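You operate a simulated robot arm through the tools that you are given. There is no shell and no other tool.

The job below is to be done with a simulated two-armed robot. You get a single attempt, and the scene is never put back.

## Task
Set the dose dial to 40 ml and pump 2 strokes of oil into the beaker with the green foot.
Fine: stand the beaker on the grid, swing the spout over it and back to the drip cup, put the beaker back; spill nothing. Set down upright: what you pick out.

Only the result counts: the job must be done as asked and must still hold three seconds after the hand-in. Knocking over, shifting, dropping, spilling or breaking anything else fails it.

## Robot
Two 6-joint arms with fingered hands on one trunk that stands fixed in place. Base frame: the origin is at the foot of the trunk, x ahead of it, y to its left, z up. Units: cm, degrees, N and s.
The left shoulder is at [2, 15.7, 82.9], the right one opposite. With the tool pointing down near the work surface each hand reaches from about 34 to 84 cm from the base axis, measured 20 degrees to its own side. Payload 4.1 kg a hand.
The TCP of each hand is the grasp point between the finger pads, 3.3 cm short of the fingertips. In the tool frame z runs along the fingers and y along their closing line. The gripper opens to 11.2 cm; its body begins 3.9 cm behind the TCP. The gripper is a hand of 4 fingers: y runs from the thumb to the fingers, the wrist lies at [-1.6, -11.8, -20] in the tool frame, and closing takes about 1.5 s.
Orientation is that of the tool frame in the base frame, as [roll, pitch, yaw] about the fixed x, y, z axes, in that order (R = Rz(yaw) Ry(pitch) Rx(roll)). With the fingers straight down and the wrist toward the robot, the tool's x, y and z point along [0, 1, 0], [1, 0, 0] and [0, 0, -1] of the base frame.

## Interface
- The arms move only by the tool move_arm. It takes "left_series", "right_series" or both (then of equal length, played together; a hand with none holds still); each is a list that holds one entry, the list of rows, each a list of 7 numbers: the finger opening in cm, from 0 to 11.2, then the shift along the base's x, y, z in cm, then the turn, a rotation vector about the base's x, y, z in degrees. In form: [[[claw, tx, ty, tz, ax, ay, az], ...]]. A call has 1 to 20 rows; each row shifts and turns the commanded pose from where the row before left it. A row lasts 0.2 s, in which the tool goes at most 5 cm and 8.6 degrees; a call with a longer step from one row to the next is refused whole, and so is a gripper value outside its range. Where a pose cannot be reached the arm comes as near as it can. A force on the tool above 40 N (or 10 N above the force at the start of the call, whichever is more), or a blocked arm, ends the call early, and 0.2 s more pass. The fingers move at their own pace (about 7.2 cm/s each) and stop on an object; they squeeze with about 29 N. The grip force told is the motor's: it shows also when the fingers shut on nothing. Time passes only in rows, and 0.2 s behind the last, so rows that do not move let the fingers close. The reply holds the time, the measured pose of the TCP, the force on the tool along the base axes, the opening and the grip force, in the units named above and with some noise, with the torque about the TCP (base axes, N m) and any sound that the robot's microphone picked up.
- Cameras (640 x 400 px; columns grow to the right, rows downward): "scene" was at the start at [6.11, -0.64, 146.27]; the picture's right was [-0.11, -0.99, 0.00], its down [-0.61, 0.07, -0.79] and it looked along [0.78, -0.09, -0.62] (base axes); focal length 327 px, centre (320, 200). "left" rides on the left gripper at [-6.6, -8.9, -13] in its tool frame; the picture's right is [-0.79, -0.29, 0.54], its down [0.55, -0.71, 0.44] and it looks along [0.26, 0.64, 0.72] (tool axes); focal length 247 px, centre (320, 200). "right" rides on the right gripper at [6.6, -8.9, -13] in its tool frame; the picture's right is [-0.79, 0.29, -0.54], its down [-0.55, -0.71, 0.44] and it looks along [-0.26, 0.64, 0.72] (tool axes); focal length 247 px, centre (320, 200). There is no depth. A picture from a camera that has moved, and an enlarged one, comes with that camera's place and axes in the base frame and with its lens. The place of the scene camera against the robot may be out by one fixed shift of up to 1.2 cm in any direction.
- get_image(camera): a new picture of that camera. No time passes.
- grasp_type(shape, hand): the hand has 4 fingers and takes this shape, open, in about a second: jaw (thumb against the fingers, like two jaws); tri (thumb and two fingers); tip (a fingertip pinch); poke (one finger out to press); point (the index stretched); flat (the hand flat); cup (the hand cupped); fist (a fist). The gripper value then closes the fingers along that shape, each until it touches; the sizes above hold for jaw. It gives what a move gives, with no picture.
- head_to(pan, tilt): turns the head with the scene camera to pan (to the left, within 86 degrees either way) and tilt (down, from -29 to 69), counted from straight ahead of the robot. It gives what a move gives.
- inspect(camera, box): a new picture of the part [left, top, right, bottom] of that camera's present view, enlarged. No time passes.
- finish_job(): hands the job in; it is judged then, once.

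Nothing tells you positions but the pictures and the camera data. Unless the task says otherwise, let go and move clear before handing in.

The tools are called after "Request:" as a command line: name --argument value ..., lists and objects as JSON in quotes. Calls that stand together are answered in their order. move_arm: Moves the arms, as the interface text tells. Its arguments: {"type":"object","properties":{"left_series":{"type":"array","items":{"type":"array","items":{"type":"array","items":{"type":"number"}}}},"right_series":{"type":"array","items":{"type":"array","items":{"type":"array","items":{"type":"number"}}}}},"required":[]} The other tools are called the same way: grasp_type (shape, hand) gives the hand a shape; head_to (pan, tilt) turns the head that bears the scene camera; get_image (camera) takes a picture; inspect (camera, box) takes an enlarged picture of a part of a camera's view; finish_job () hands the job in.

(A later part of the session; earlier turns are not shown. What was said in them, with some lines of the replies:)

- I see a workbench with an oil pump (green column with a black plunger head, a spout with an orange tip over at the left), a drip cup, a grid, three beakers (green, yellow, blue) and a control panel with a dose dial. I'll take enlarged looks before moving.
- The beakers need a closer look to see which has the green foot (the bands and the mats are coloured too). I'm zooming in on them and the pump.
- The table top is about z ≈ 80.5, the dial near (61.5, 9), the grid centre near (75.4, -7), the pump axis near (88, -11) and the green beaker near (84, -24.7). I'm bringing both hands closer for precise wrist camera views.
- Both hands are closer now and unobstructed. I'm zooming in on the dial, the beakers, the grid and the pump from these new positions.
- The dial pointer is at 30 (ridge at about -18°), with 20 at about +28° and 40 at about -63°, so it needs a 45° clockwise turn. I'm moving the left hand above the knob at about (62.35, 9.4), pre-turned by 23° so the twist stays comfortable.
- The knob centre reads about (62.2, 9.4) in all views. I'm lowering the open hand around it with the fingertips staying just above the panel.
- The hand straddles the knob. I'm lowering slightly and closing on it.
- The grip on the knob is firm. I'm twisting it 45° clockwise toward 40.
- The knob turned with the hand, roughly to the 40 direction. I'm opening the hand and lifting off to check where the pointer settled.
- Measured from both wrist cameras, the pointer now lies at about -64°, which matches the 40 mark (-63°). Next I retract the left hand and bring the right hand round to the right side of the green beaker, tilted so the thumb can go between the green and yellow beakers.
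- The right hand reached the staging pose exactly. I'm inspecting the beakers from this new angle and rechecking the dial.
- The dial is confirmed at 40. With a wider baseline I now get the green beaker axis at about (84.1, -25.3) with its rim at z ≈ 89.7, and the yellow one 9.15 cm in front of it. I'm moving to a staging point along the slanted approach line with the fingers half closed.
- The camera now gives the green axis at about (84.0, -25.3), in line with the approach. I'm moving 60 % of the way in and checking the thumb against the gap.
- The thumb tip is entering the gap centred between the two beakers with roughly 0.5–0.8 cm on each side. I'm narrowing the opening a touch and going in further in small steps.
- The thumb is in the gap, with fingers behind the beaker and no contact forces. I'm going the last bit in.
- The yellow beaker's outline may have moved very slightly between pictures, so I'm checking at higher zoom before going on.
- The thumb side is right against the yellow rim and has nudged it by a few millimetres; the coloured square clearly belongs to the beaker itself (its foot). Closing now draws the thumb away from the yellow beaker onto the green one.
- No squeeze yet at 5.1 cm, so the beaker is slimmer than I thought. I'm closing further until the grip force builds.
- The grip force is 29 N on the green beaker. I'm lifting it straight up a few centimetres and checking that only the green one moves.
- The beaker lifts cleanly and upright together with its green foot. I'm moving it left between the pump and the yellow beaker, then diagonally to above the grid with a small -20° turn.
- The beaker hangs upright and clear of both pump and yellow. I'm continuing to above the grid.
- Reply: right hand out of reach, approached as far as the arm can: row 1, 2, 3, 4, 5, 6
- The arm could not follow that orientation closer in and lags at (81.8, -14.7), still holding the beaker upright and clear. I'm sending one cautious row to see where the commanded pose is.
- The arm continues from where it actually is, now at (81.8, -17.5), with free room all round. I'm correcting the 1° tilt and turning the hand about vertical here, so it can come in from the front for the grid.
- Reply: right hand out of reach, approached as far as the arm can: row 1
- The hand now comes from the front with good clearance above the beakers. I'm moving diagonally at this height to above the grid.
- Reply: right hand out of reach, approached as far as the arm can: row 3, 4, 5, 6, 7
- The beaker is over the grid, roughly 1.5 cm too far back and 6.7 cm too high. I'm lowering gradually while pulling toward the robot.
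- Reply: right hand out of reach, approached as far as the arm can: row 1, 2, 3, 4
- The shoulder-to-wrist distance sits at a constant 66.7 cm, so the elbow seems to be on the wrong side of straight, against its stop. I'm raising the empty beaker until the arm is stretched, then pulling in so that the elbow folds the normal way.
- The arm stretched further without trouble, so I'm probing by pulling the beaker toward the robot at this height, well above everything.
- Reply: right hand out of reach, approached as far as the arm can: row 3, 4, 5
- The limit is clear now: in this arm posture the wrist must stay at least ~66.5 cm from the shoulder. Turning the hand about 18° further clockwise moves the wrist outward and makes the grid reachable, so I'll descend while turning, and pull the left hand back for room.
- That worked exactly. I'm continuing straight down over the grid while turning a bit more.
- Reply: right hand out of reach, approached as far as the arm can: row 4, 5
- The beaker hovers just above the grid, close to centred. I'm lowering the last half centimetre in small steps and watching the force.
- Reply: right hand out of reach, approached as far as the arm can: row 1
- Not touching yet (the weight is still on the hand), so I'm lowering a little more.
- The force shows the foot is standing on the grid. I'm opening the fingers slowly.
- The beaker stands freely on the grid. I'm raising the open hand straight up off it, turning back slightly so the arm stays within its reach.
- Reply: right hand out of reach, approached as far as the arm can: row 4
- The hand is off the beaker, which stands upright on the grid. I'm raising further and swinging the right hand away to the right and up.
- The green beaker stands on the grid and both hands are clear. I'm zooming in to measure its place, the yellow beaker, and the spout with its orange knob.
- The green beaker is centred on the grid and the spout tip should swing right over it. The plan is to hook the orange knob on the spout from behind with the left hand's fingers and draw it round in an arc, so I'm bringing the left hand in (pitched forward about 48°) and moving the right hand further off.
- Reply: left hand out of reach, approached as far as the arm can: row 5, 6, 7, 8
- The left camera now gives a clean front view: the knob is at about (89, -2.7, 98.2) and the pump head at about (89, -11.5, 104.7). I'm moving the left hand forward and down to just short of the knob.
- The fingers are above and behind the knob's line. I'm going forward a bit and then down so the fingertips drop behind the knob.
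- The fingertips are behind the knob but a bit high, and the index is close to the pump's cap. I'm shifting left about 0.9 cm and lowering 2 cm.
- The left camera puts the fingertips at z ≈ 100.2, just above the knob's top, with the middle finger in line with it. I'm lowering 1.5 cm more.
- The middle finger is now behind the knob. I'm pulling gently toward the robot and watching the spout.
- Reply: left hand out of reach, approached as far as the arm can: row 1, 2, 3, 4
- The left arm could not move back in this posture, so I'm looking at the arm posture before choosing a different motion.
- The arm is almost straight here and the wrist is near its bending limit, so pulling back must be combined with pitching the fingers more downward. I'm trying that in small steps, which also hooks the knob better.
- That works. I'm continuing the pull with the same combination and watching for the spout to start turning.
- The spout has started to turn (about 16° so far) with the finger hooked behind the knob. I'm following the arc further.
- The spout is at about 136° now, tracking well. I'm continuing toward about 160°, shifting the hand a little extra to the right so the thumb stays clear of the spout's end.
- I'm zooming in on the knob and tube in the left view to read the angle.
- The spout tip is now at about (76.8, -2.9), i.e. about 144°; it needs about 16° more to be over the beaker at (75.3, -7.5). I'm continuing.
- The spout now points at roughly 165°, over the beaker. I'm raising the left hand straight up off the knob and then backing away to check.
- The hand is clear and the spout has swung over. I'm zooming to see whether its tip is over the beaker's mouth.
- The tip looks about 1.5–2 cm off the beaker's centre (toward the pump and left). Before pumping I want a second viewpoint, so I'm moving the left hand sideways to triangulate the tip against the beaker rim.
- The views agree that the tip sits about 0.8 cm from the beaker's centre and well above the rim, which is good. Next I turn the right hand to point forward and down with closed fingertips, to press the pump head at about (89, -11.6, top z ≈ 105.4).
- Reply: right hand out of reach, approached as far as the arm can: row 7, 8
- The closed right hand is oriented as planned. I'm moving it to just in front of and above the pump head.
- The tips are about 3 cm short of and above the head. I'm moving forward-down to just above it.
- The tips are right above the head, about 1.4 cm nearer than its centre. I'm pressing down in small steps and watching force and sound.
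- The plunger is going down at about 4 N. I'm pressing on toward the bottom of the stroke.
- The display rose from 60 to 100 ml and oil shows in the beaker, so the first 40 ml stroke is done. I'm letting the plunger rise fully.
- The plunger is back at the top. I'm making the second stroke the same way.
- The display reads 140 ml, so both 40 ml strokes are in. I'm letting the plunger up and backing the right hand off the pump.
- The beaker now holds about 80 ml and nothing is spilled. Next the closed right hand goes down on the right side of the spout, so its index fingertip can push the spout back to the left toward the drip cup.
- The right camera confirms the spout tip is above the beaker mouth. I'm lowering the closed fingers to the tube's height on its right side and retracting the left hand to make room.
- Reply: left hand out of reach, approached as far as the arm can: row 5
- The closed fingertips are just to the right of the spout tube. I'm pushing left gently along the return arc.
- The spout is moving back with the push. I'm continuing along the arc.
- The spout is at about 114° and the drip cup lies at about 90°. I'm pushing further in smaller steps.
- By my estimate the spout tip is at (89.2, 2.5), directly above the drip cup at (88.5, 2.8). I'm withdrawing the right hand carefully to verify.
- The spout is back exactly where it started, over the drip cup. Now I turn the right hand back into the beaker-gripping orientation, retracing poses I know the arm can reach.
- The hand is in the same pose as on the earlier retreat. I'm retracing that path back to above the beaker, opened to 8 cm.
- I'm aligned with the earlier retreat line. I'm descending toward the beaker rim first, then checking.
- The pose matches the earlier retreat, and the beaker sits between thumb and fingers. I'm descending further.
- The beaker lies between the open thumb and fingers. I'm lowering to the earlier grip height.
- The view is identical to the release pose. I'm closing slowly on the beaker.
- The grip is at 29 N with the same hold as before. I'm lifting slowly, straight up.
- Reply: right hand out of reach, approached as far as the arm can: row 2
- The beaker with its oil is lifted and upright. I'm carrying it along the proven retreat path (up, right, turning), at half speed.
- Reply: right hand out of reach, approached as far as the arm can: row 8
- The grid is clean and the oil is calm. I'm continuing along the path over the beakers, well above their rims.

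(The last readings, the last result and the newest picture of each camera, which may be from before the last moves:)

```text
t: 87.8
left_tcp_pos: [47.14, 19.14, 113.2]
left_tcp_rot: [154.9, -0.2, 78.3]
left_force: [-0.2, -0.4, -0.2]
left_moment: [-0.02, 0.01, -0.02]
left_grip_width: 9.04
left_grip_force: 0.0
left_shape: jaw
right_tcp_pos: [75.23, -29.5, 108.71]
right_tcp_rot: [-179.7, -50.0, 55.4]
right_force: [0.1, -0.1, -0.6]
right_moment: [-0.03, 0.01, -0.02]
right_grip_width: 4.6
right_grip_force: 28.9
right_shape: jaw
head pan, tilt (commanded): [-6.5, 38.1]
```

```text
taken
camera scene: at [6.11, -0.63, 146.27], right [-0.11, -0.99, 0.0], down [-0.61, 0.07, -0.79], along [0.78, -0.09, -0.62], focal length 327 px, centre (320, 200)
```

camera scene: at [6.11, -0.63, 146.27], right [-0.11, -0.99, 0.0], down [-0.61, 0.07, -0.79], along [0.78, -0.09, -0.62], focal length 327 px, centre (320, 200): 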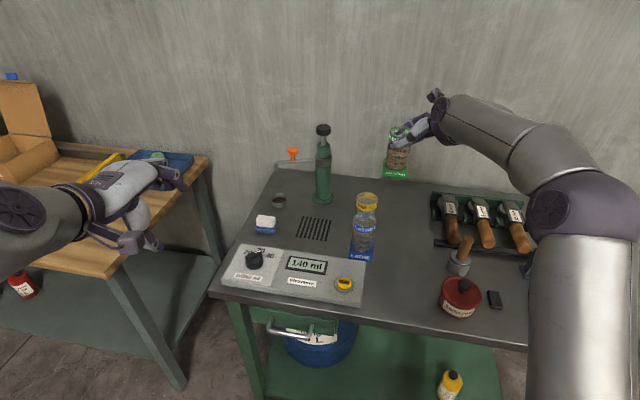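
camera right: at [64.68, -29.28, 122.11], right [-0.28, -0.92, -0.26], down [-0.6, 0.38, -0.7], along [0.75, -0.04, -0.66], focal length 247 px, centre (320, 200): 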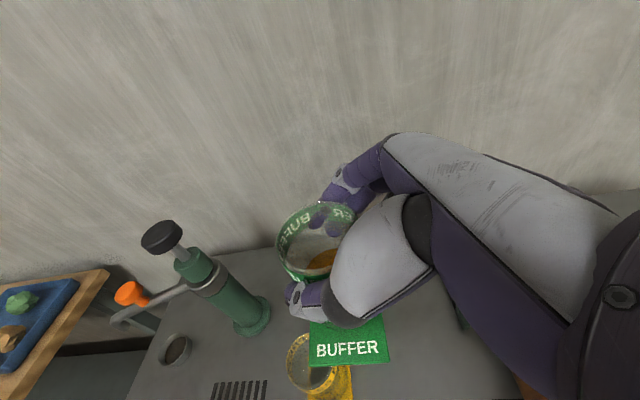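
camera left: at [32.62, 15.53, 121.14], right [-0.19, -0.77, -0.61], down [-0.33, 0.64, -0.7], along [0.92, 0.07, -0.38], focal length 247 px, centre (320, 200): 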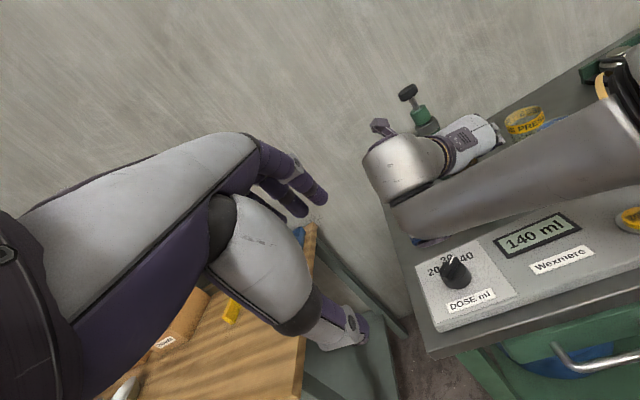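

The beaker is upright above the right side of its place. I'm lowering toward the staging point on the right of the green spot.

Request:
move_arm --right_series '[[[3.0, 0.2, -0.2, -0.7, 0, 0, 0.3], [3.0, 0.3, -0.3, -0.9, 0, 0, 0.3], [3.0, 0.3, -0.3, -1.0, 0, 0, 0.3], [3.0, 0.3, -0.3, -1.0, 0, 0, 0.3], [3.0, 0.3, -0.3, -1.0, 0, 0, 0.3], [3.0, 0.3, -0.3, -1.0, 0, 0, 0.1], [3.0, 0.3, -0.3, -1.0, 0, 0, 0], [3.0, 0.3, -0.3, -1.0, 0, 0, 0], [3.0, 0.3, -0.3, -1.0, 0, 0, 0], [3.0, 0.3, -0.2, -1.0, 0, 0, 0], [3.0, 0.3, -0.2, -1.0, 0, 0, 0], [3.0, 0.3, -0.2, -0.9, 0, 0, 0], [3.0, 0.3, -0.2, -0.8, 0, 0, 0]]]'

Request:
get_image --camera "right"

Request:
inspect --camera "scene" --box '[320, 120, 480, 260]'

```text
t: 90.6
left_tcp_pos: [47.18, 19.23, 113.16]
left_tcp_rot: [154.7, -0.2, 78.3]
left_force: [-0.1, 0.3, -0.4]
left_moment: [-0.01, 0.02, 0.0]
left_grip_width: 9.05
left_grip_force: 0.1
left_shape: jaw
right_tcp_pos: [78.92, -33.03, 96.24]
right_tcp_rot: [-179.7, -50.1, 57.0]
right_force: [-0.4, -0.1, -2.4]
right_moment: [-0.04, 0.0, 0.02]
right_grip_width: 4.59
right_grip_force: 29.3
right_shape: jaw
head pan, tilt (commanded): [-6.5, 38.1]
```

```text
taken
camera right: at [68.45, -32.99, 109.79], right [-0.26, -0.93, -0.26], down [-0.61, 0.37, -0.7], along [0.75, -0.02, -0.66], focal length 247 px, centre (320, 200)
```

right: 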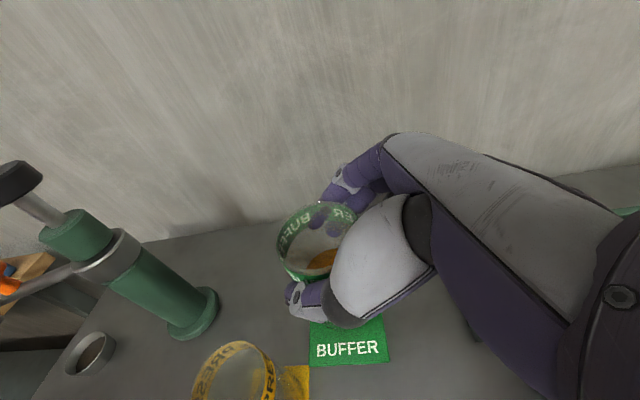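

```text
2.86 times, centred on (400, 190) of scene
camera zoom: at [6.11, -0.64, 146.27], right [-0.11, -0.99, 0.0], down [-0.61, 0.07, -0.79], along [0.78, -0.09, -0.62], focal length 935 px, centre (91, 229)
```

zoom: 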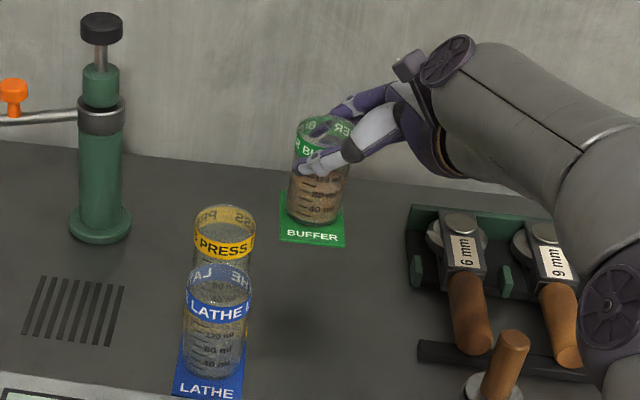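

The beaker and foot are upright, parallel to their old orientation. I'm moving left to directly above the original spot, keeping about 4 cm of height.

Request:
move_arm --right_series '[[[3.0, 0.4, 0.5, -0.2, 0, 0, 0], [3.0, 0.55, 0.8, -0.35, 0, 0, 0], [3.0, 0.55, 0.8, -0.35, 0, 0, 0], [3.0, 0.55, 0.8, -0.35, 0, 0, 0], [3.0, 0.55, 0.8, -0.35, 0, 0, 0], [3.0, 0.55, 0.8, -0.35, 0, 0, 0], [3.0, 0.55, 0.8, -0.35, 0, 0, 0], [3.0, 0.5, 0.75, -0.3, 0, 0, 0], [3.0, 0.5, 0.7, -0.3, 0, 0, 0], [3.0, 0.25, 0.42, -0.15, 0, 0, 0]]]'

Request:
get_image --camera "right"

Request:
inspect --camera "scene" --box '[320, 140, 440, 240]'

```text
t: 92.8
left_tcp_pos: [47.31, 19.13, 113.27]
left_tcp_rot: [154.8, -0.2, 78.4]
left_force: [-0.6, 0.1, -0.7]
left_moment: [-0.02, 0.03, -0.01]
left_grip_width: 9.03
left_grip_force: 0.0
left_shape: jaw
right_tcp_pos: [83.99, -25.73, 93.24]
right_tcp_rot: [-179.6, -50.0, 57.0]
right_force: [0.0, -0.9, -2.1]
right_moment: [-0.03, 0.0, -0.04]
right_grip_width: 4.59
right_grip_force: 28.5
right_shape: jaw
head pan, tilt (commanded): [-6.5, 38.1]
```

```text
taken
camera right: at [73.43, -25.76, 106.71], right [-0.26, -0.93, -0.26], down [-0.61, 0.37, -0.7], along [0.75, -0.02, -0.66], focal length 247 px, centre (320, 200)
```

right: 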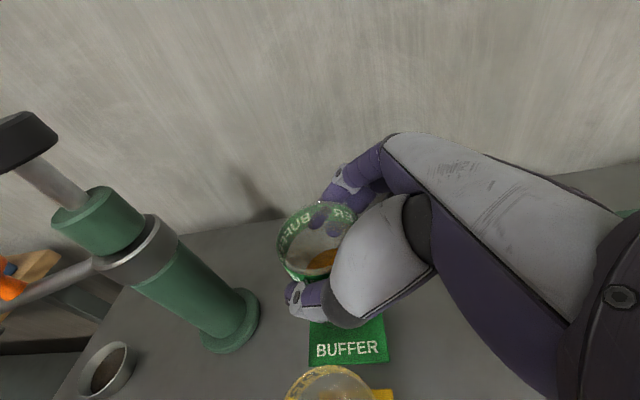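

```text
4.00 times, centred on (380, 190) of scene
camera zoom: at [6.11, -0.65, 146.27], right [-0.11, -0.99, 0.0], down [-0.61, 0.07, -0.79], along [0.78, -0.09, -0.62], focal length 1310 px, centre (80, 240)
```

zoom: 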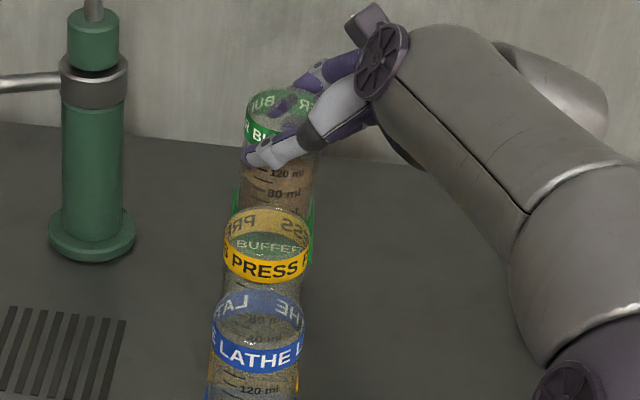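

The beaker is right above its old place. I'm lowering it straight down.

Request:
move_arm --right_series '[[[3.0, 0, 0, -0.5, 0, 0, 0], [3.0, 0, 0, -0.7, 0, 0, 0], [3.0, 0, 0, -0.7, 0, 0, 0], [3.0, 0, 0, -0.7, 0, 0, 0], [3.0, 0, 0, -0.6, 0, 0, 0], [3.0, 0, 0, -0.4, 0, 0, 0]]]'

Request:
get_image --camera "right"

Request:
inspect --camera "scene" --box '[320, 140, 440, 240]'

Request:
inspect --camera "right" --box '[240, 280, 400, 400]'

```text
t: 94.2
left_tcp_pos: [47.29, 19.25, 113.1]
left_tcp_rot: [154.8, -0.2, 78.3]
left_force: [0.3, -0.4, 0.4]
left_moment: [-0.03, 0.01, -0.03]
left_grip_width: 9.04
left_grip_force: 0.0
left_shape: jaw
right_tcp_pos: [83.97, -25.77, 89.78]
right_tcp_rot: [-179.6, -50.0, 57.0]
right_force: [0.9, 0.3, -1.8]
right_moment: [-0.01, -0.02, -0.02]
right_grip_width: 4.59
right_grip_force: 28.9
right_shape: jaw
head pan, tilt (commanded): [-6.5, 38.1]
```

```text
taken
camera right: at [73.42, -25.8, 103.13], right [-0.26, -0.93, -0.26], down [-0.61, 0.37, -0.7], along [0.75, -0.02, -0.66], focal length 247 px, centre (320, 200)
```

right: 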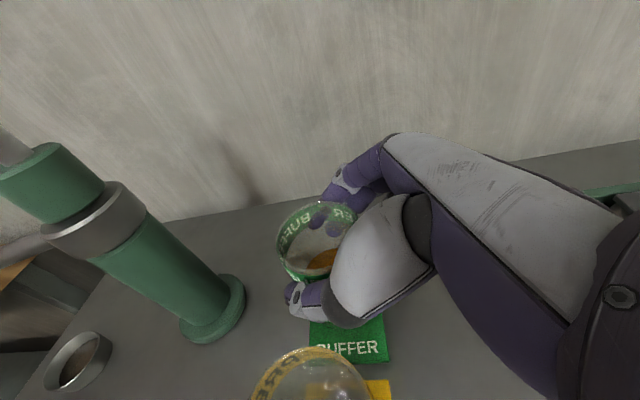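

```text
4.00 times, centred on (380, 190) of scene
camera zoom: at [6.11, -0.65, 146.27], right [-0.11, -0.99, 0.0], down [-0.61, 0.07, -0.79], along [0.78, -0.09, -0.62], focal length 1310 px, centre (80, 240)
```

zoom: 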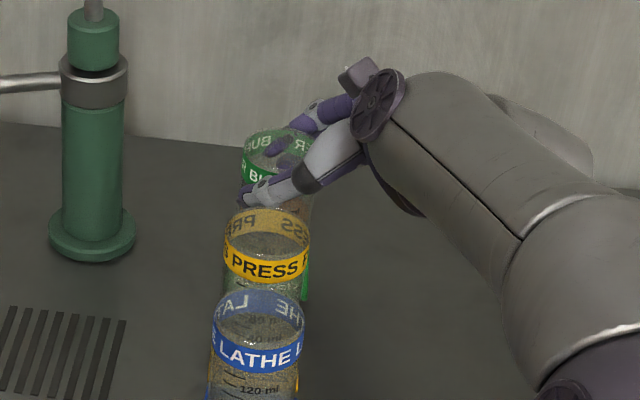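

```text
3.33 times, centred on (320, 340) of right
camera zoom: at [73.42, -25.8, 103.13], right [-0.26, -0.93, -0.26], down [-0.61, 0.37, -0.7], along [0.75, -0.02, -0.66], focal length 823 px, centre (320, -267)
```

zoom: 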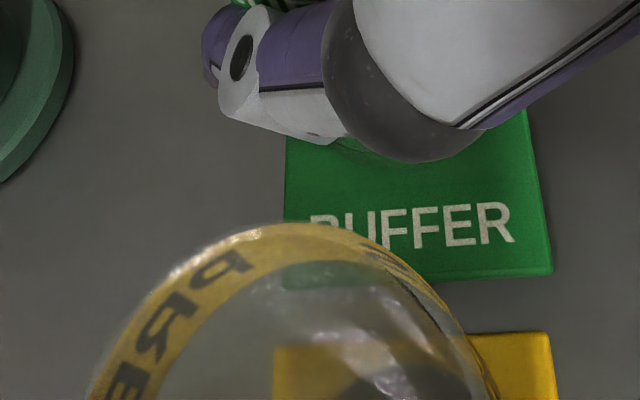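

The green foot will land clear of the yellow one. I'm lowering the last bit in small steps.

Request:
move_arm --right_series '[[[3.0, 0, 0, -0.25, 0, 0, 0], [3.0, 0, 0, -0.25, 0, 0, 0]]]'

```text
t: 94.8
left_tcp_pos: [47.31, 19.31, 113.14]
left_tcp_rot: [154.9, -0.2, 78.3]
left_force: [0.2, -0.4, 0.2]
left_moment: [0.03, 0.0, -0.01]
left_grip_width: 9.03
left_grip_force: 0.0
left_shape: jaw
right_tcp_pos: [83.88, -25.76, 89.2]
right_tcp_rot: [-179.7, -50.0, 57.1]
right_force: [-0.6, 0.6, -1.4]
right_moment: [-0.03, 0.03, -0.03]
right_grip_width: 4.6
right_grip_force: 28.7
right_shape: jaw
head pan, tilt (commanded): [-6.5, 38.1]
```

Request:
move_arm --right_series '[[[3.0, 0, 0, -0.15, 0, 0, 0], [3.0, 0, 0, -0.1, 0, 0, 0]]]'

```text
t: 95.4
left_tcp_pos: [47.33, 19.27, 113.22]
left_tcp_rot: [154.8, -0.2, 78.3]
left_force: [0.2, -1.2, -0.1]
left_moment: [0.03, 0.01, 0.02]
left_grip_width: 9.02
left_grip_force: 0.1
left_shape: jaw
right_tcp_pos: [83.92, -25.83, 89.04]
right_tcp_rot: [-179.7, -50.2, 57.1]
right_force: [0.6, -0.1, -0.8]
right_moment: [0.04, 0.04, 0.0]
right_grip_width: 4.6
right_grip_force: 28.9
right_shape: jaw
head pan, tilt (commanded): [-6.5, 38.1]
```

It is almost touching (the weight reading is falling). I'm making two more tiny steps.

Request:
move_arm --right_series '[[[3.0, 0, 0, -0.12, 0, 0, 0], [3.0, 0, 0, -0.1, 0, 0, 0]]]'

Request:
inspect --camera "right" --box '[200, 180, 400, 380]'

```text
t: 96.0
left_tcp_pos: [47.36, 19.25, 113.24]
left_tcp_rot: [154.7, -0.1, 78.3]
left_force: [-0.4, 0.0, -0.6]
left_moment: [-0.02, 0.02, 0.03]
left_grip_width: 9.04
left_grip_force: 0.1
left_shape: jaw
right_tcp_pos: [83.91, -25.59, 88.78]
right_tcp_rot: [-179.9, -50.1, 57.2]
right_force: [0.6, 2.0, 6.6]
right_moment: [-0.02, -0.16, 0.03]
right_grip_width: 4.59
right_grip_force: 29.2
right_shape: jaw
head pan, tilt (commanded): [-6.5, 38.1]
```

```text
2.00 times, centred on (300, 280) of right
camera zoom: at [73.4, -25.76, 102.29], right [-0.26, -0.93, -0.26], down [-0.61, 0.37, -0.7], along [0.75, -0.02, -0.66], focal length 494 px, centre (360, 40)
```

zoom: 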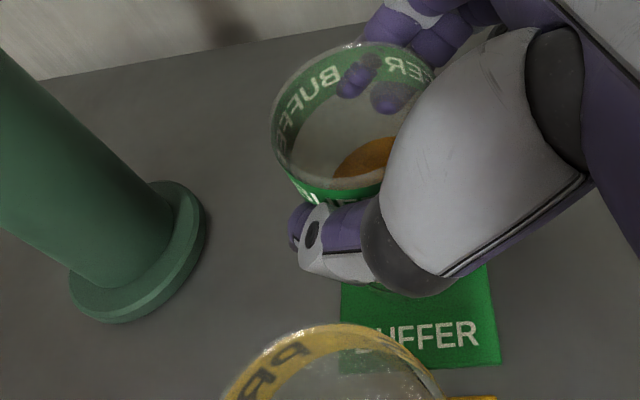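

The beaker stands on the table (contact force 6.6 N). I'm opening just enough to free it, keeping the thumb clear of the yellow beaker.

Request:
move_arm --right_series '[[[4.8, 0, 0, 0.1, 0, 0, 0], [5.0, 0, 0, 0, 0, 0, 0], [5.2, 0, 0, 0, 0, 0, 0], [5.5, 0, 0, 0, 0, 0, 0], [5.8, 0, 0, 0, 0, 0, 0], [6.0, 0, 0, 0, 0, 0, 0], [6.0, 0, 0, 0, 0, 0, 0]]]'

Request:
inspect --camera "right" --box '[200, 180, 400, 380]'

Request:
inspect --camera "scene" --box '[345, 165, 395, 225]'

```text
t: 97.6
left_tcp_pos: [47.28, 19.19, 113.19]
left_tcp_rot: [154.8, -0.2, 78.3]
left_force: [-0.2, -0.5, -0.3]
left_moment: [0.03, -0.03, -0.04]
left_grip_width: 9.05
left_grip_force: 0.1
left_shape: jaw
right_tcp_pos: [83.93, -25.74, 88.83]
right_tcp_rot: [-179.6, -50.2, 57.0]
right_force: [-0.3, 1.1, 0.0]
right_moment: [0.01, 0.0, -0.01]
right_grip_width: 5.93
right_grip_force: 0.1
right_shape: jaw
head pan, tilt (commanded): [-6.5, 38.1]
```

```text
2.00 times, centred on (300, 280) of right
camera zoom: at [73.43, -25.79, 102.25], right [-0.26, -0.93, -0.26], down [-0.61, 0.37, -0.7], along [0.75, -0.02, -0.66], focal length 494 px, centre (360, 40)
```

zoom: 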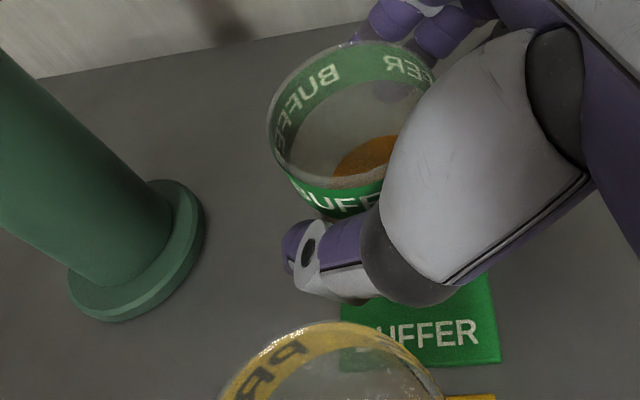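

```text
6.67 times, centred on (370, 195) of scene
camera zoom: at [6.11, -0.65, 146.27], right [-0.11, -0.99, 0.0], down [-0.61, 0.07, -0.79], along [0.78, -0.09, -0.62], focal length 2182 px, centre (-13, 233)
```

zoom: 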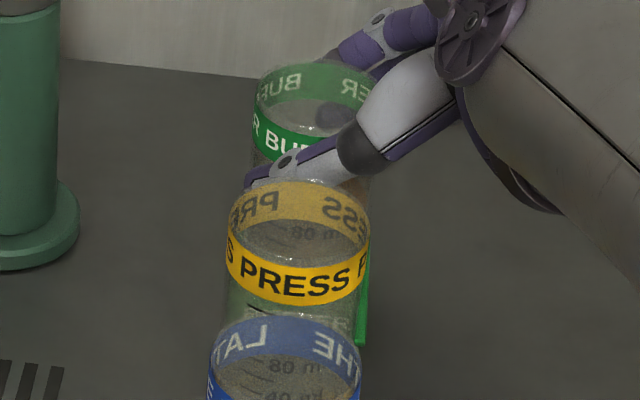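

The beaker is free and standing. I'm withdrawing the hand along the finger direction (right and up) in small steps.

Request:
move_arm --right_series '[[[6.0, -0.17, -0.26, 0.28, 0, 0, 0], [6.0, -0.25, -0.38, 0.4, 0, 0, 0], [6.0, -0.33, -0.5, 0.5, 0, 0, 0]]]'

Request:
inspect --camera "right" --box '[200, 180, 400, 380]'

Request:
inspect --camera "scene" --box '[345, 165, 395, 225]'

```text
t: 98.4
left_tcp_pos: [47.34, 19.29, 113.16]
left_tcp_rot: [154.8, -0.2, 78.4]
left_force: [-0.1, 0.0, 0.1]
left_moment: [0.02, 0.01, 0.0]
left_grip_width: 9.03
left_grip_force: 0.1
left_shape: jaw
right_tcp_pos: [83.21, -26.9, 90.01]
right_tcp_rot: [-179.5, -50.0, 56.9]
right_force: [0.6, -0.1, 0.0]
right_moment: [-0.02, -0.01, -0.03]
right_grip_width: 5.94
right_grip_force: 0.0
right_shape: jaw
head pan, tilt (commanded): [-6.5, 38.1]
```

```text
2.00 times, centred on (300, 280) of right
camera zoom: at [72.69, -26.91, 103.4], right [-0.26, -0.93, -0.26], down [-0.61, 0.37, -0.7], along [0.75, -0.02, -0.66], focal length 494 px, centre (360, 40)
```

zoom: 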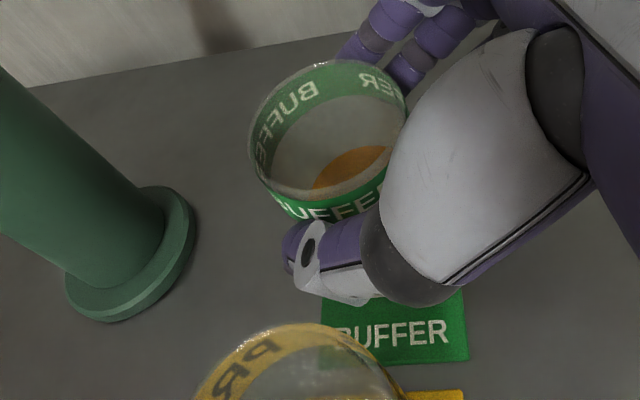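

```text
6.67 times, centred on (370, 195) of scene
camera zoom: at [6.11, -0.64, 146.27], right [-0.11, -0.99, 0.0], down [-0.61, 0.07, -0.79], along [0.78, -0.09, -0.62], focal length 2182 px, centre (-13, 233)
```

zoom: 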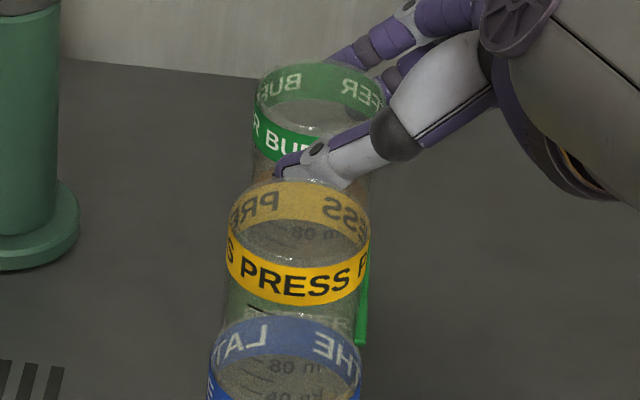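

The beaker stays put. I'm withdrawing fully to the right and up.

Request:
move_arm --right_series '[[[6.0, -0.4, -0.62, 0.62, 0, 0, 0], [6.0, -0.45, -0.7, 0.7, 0, 0, 0], [6.0, -0.5, -0.77, 0.77, 0, 0, 0], [6.0, -0.5, -0.77, 0.77, 0, 0, 0], [6.0, -0.5, -0.8, 0.9, 0, 0, 0], [6.0, -0.5, -0.8, 1.2, 0, 0, 0], [6.0, -0.5, -0.8, 1.5, 0, 0, 0], [6.0, -0.5, -0.8, 1.5, 0, 0, 0], [6.0, -0.5, -0.8, 1.5, 0, 0, 0]]]'

Request:
get_image --camera "right"

Request:
get_image --camera "scene"

Request:
inspect --camera "scene" --box '[340, 165, 400, 270]'

Request:
get_image --camera "left"

```text
t: 100.4
left_tcp_pos: [47.23, 19.32, 113.24]
left_tcp_rot: [154.8, -0.3, 78.4]
left_force: [-0.1, -0.1, 0.3]
left_moment: [0.0, 0.0, 0.04]
left_grip_width: 9.01
left_grip_force: 0.0
left_shape: jaw
right_tcp_pos: [78.87, -33.75, 99.51]
right_tcp_rot: [-179.6, -50.1, 57.0]
right_force: [0.7, 0.2, 0.5]
right_moment: [0.03, 0.03, -0.02]
right_grip_width: 5.96
right_grip_force: 0.1
right_shape: jaw
head pan, tilt (commanded): [-6.5, 38.1]
```

```text
taken
camera right: at [68.32, -33.83, 112.95], right [-0.26, -0.93, -0.26], down [-0.61, 0.37, -0.7], along [0.75, -0.02, -0.66], focal length 247 px, centre (320, 200)
```

right: 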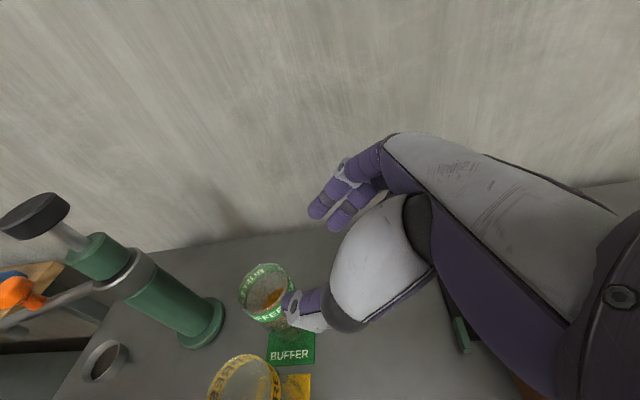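

```text
taken
camera scene: at [6.13, -0.64, 146.27], right [-0.11, -0.99, 0.0], down [-0.61, 0.07, -0.79], along [0.78, -0.09, -0.62], focal length 327 px, centre (320, 200)
```

scene: 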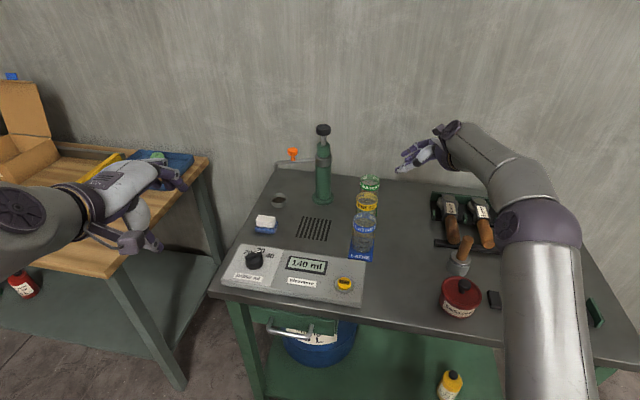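

```text
3.81 times, centred on (370, 218) of scene
camera zoom: at [6.13, -0.64, 146.27], right [-0.11, -0.99, 0.0], down [-0.61, 0.07, -0.79], along [0.78, -0.09, -0.62], focal length 1247 px, centre (130, 133)
```

zoom: 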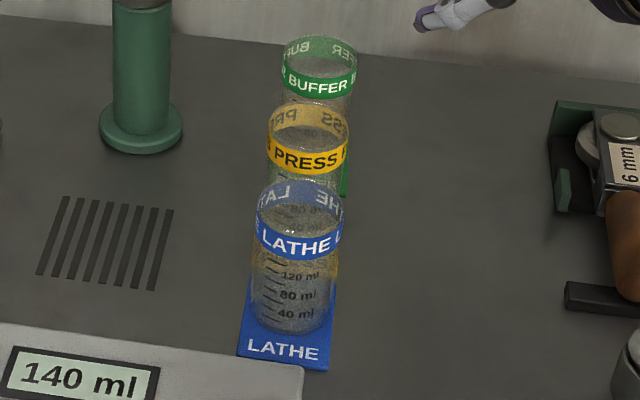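

```text
taken
camera left: at [32.63, 15.54, 121.14], right [-0.19, -0.77, -0.61], down [-0.33, 0.64, -0.7], along [0.92, 0.07, -0.38], focal length 247 px, centre (320, 200)
```

left: 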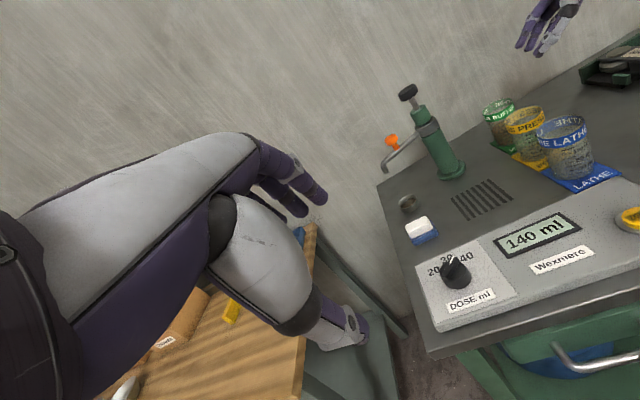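

The green beaker is back in its place, upright, with 80 ml in it, and the display reads 140 ml. I'm retracting the right hand further and inspecting everything once more.

Request:
move_arm --right_series '[[[6.0, -0.3, -0.2, 1.5, 0, 0, 0], [6.0, -0.4, -0.2, 1.8, 0, 0, 0], [6.0, -0.4, -0.2, 1.8, 0, 0, 0], [6.0, -0.4, 0, 1.8, 0, 0, -3], [6.0, -0.4, 0, 1.8, 0, 0, -4], [6.0, -0.4, 0, 1.8, 0, 0, -4], [6.0, -0.4, 0, 1.5, 0, 0, -4]]]'

Request:
inspect --camera "scene" --box '[260, 115, 350, 245]'

Request:
inspect --camera "scene" --box '[225, 230, 305, 290]'

Request:
inspect --camera "left" --box '[370, 70, 640, 250]'

Request:
inspect --camera "right" --box '[60, 200, 340, 400]'

Request:
inspect --camera "scene" --box '[345, 165, 395, 225]'

```text
t: 102.0
left_tcp_pos: [47.32, 19.25, 113.19]
left_tcp_rot: [154.8, -0.3, 78.3]
left_force: [0.1, 0.2, 0.6]
left_moment: [-0.01, 0.02, 0.02]
left_grip_width: 9.05
left_grip_force: 0.1
left_shape: jaw
right_tcp_pos: [76.1, -34.28, 111.48]
right_tcp_rot: [-179.7, -50.1, 42.0]
right_force: [-0.5, -0.2, -0.1]
right_moment: [0.01, 0.03, 0.0]
right_grip_width: 5.98
right_grip_force: 0.1
right_shape: jaw
head pan, tilt (commanded): [-6.5, 38.1]
```

```text
3.08 times, centred on (305, 180) of scene
camera zoom: at [6.13, -0.66, 146.27], right [-0.11, -0.99, 0.0], down [-0.61, 0.07, -0.79], along [0.78, -0.09, -0.62], focal length 1007 px, centre (366, 262)
```

zoom: 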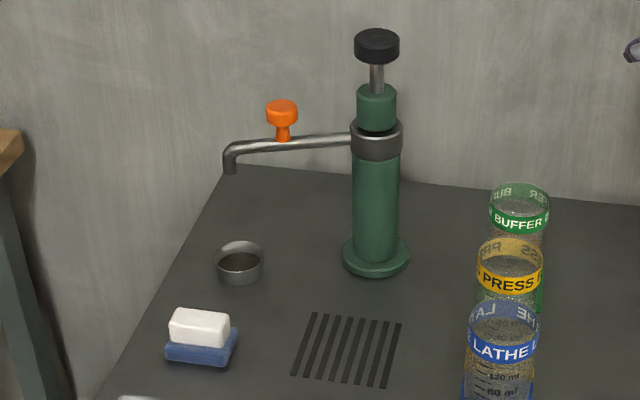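

```text
6.67 times, centred on (265, 260) of scene
camera zoom: at [6.13, -0.66, 146.27], right [-0.11, -0.99, 0.0], down [-0.61, 0.07, -0.79], along [0.78, -0.09, -0.62], focal length 2182 px, centre (687, -200)
```

zoom: 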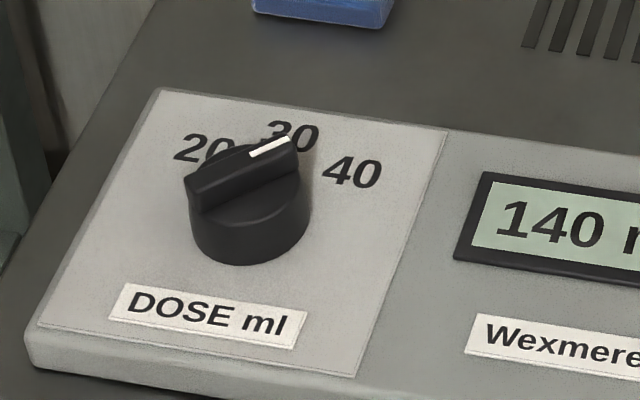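

```text
2.22 times, centred on (505, 160) of left
camera zoom: at [32.63, 15.52, 121.14], right [-0.19, -0.77, -0.61], down [-0.33, 0.64, -0.7], along [0.92, 0.07, -0.38], focal length 549 px, centre (-91, 289)
```

zoom: 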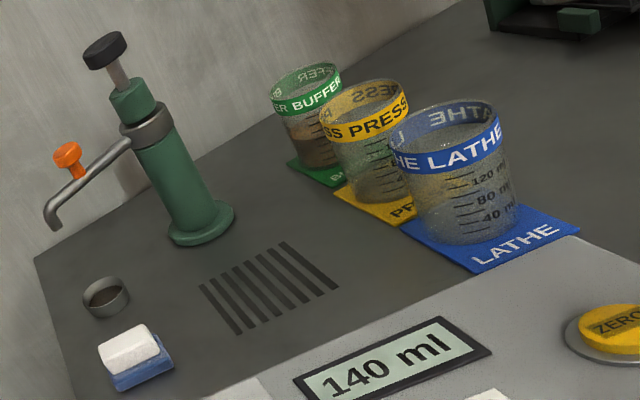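

```text
2.00 times, centred on (200, 300) of right
camera zoom: at [65.98, -31.63, 125.0], right [-0.49, -0.83, -0.26], down [-0.5, 0.51, -0.7], along [0.72, -0.21, -0.66], focal length 494 px, centre (560, 0)
```

zoom: 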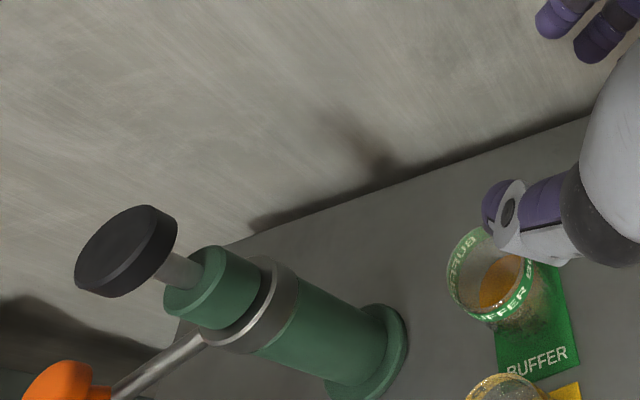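

```text
6.67 times, centred on (370, 195) of scene
camera zoom: at [6.13, -0.66, 146.27], right [-0.11, -0.99, 0.0], down [-0.61, 0.07, -0.79], along [0.78, -0.09, -0.62], focal length 2182 px, centre (-13, 233)
```

zoom: 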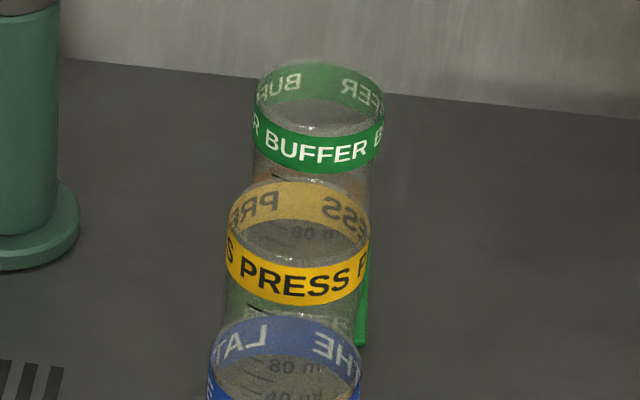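

The dial is at 40 and the display went from 60 to 140 ml, which is two 40 ml strokes. The spout is back over the drip cup exactly as it was at the start. The green-foot beaker stands upright in its old place with the oil in it, and I see no spill in any view. The yellow beaker was nudged by about 3 mm when I first reached past it, and it still stands upright on its spot. Both hands are clear, so I'm handing in.

Request:
finish_job

```text
The job is handed in.
```

I set the dose dial to 40 ml, pumped two strokes into the beaker with the green foot, and handed the job in. The display went from 60 to 140 ml, which is two 40 ml doses.

- **Spout:** I swung it over the beaker on the grid for pumping. It is now back over the drip cup, where it was at the start.
- **Green beaker:** it is upright in its original place with the oil in it. I saw no spill in any camera view.
- **Yellow beaker:** my thumb shifted it by about 3 to 5 mm, with a slight turn, while I was reaching for the green one. It is still standing upright, and I left it there because correcting it risked more disturbance. This counts against the "nothing shifted" rule if the tolerance is tight.

Both hands were empty and clear at hand-in. I have not seen the judged result.
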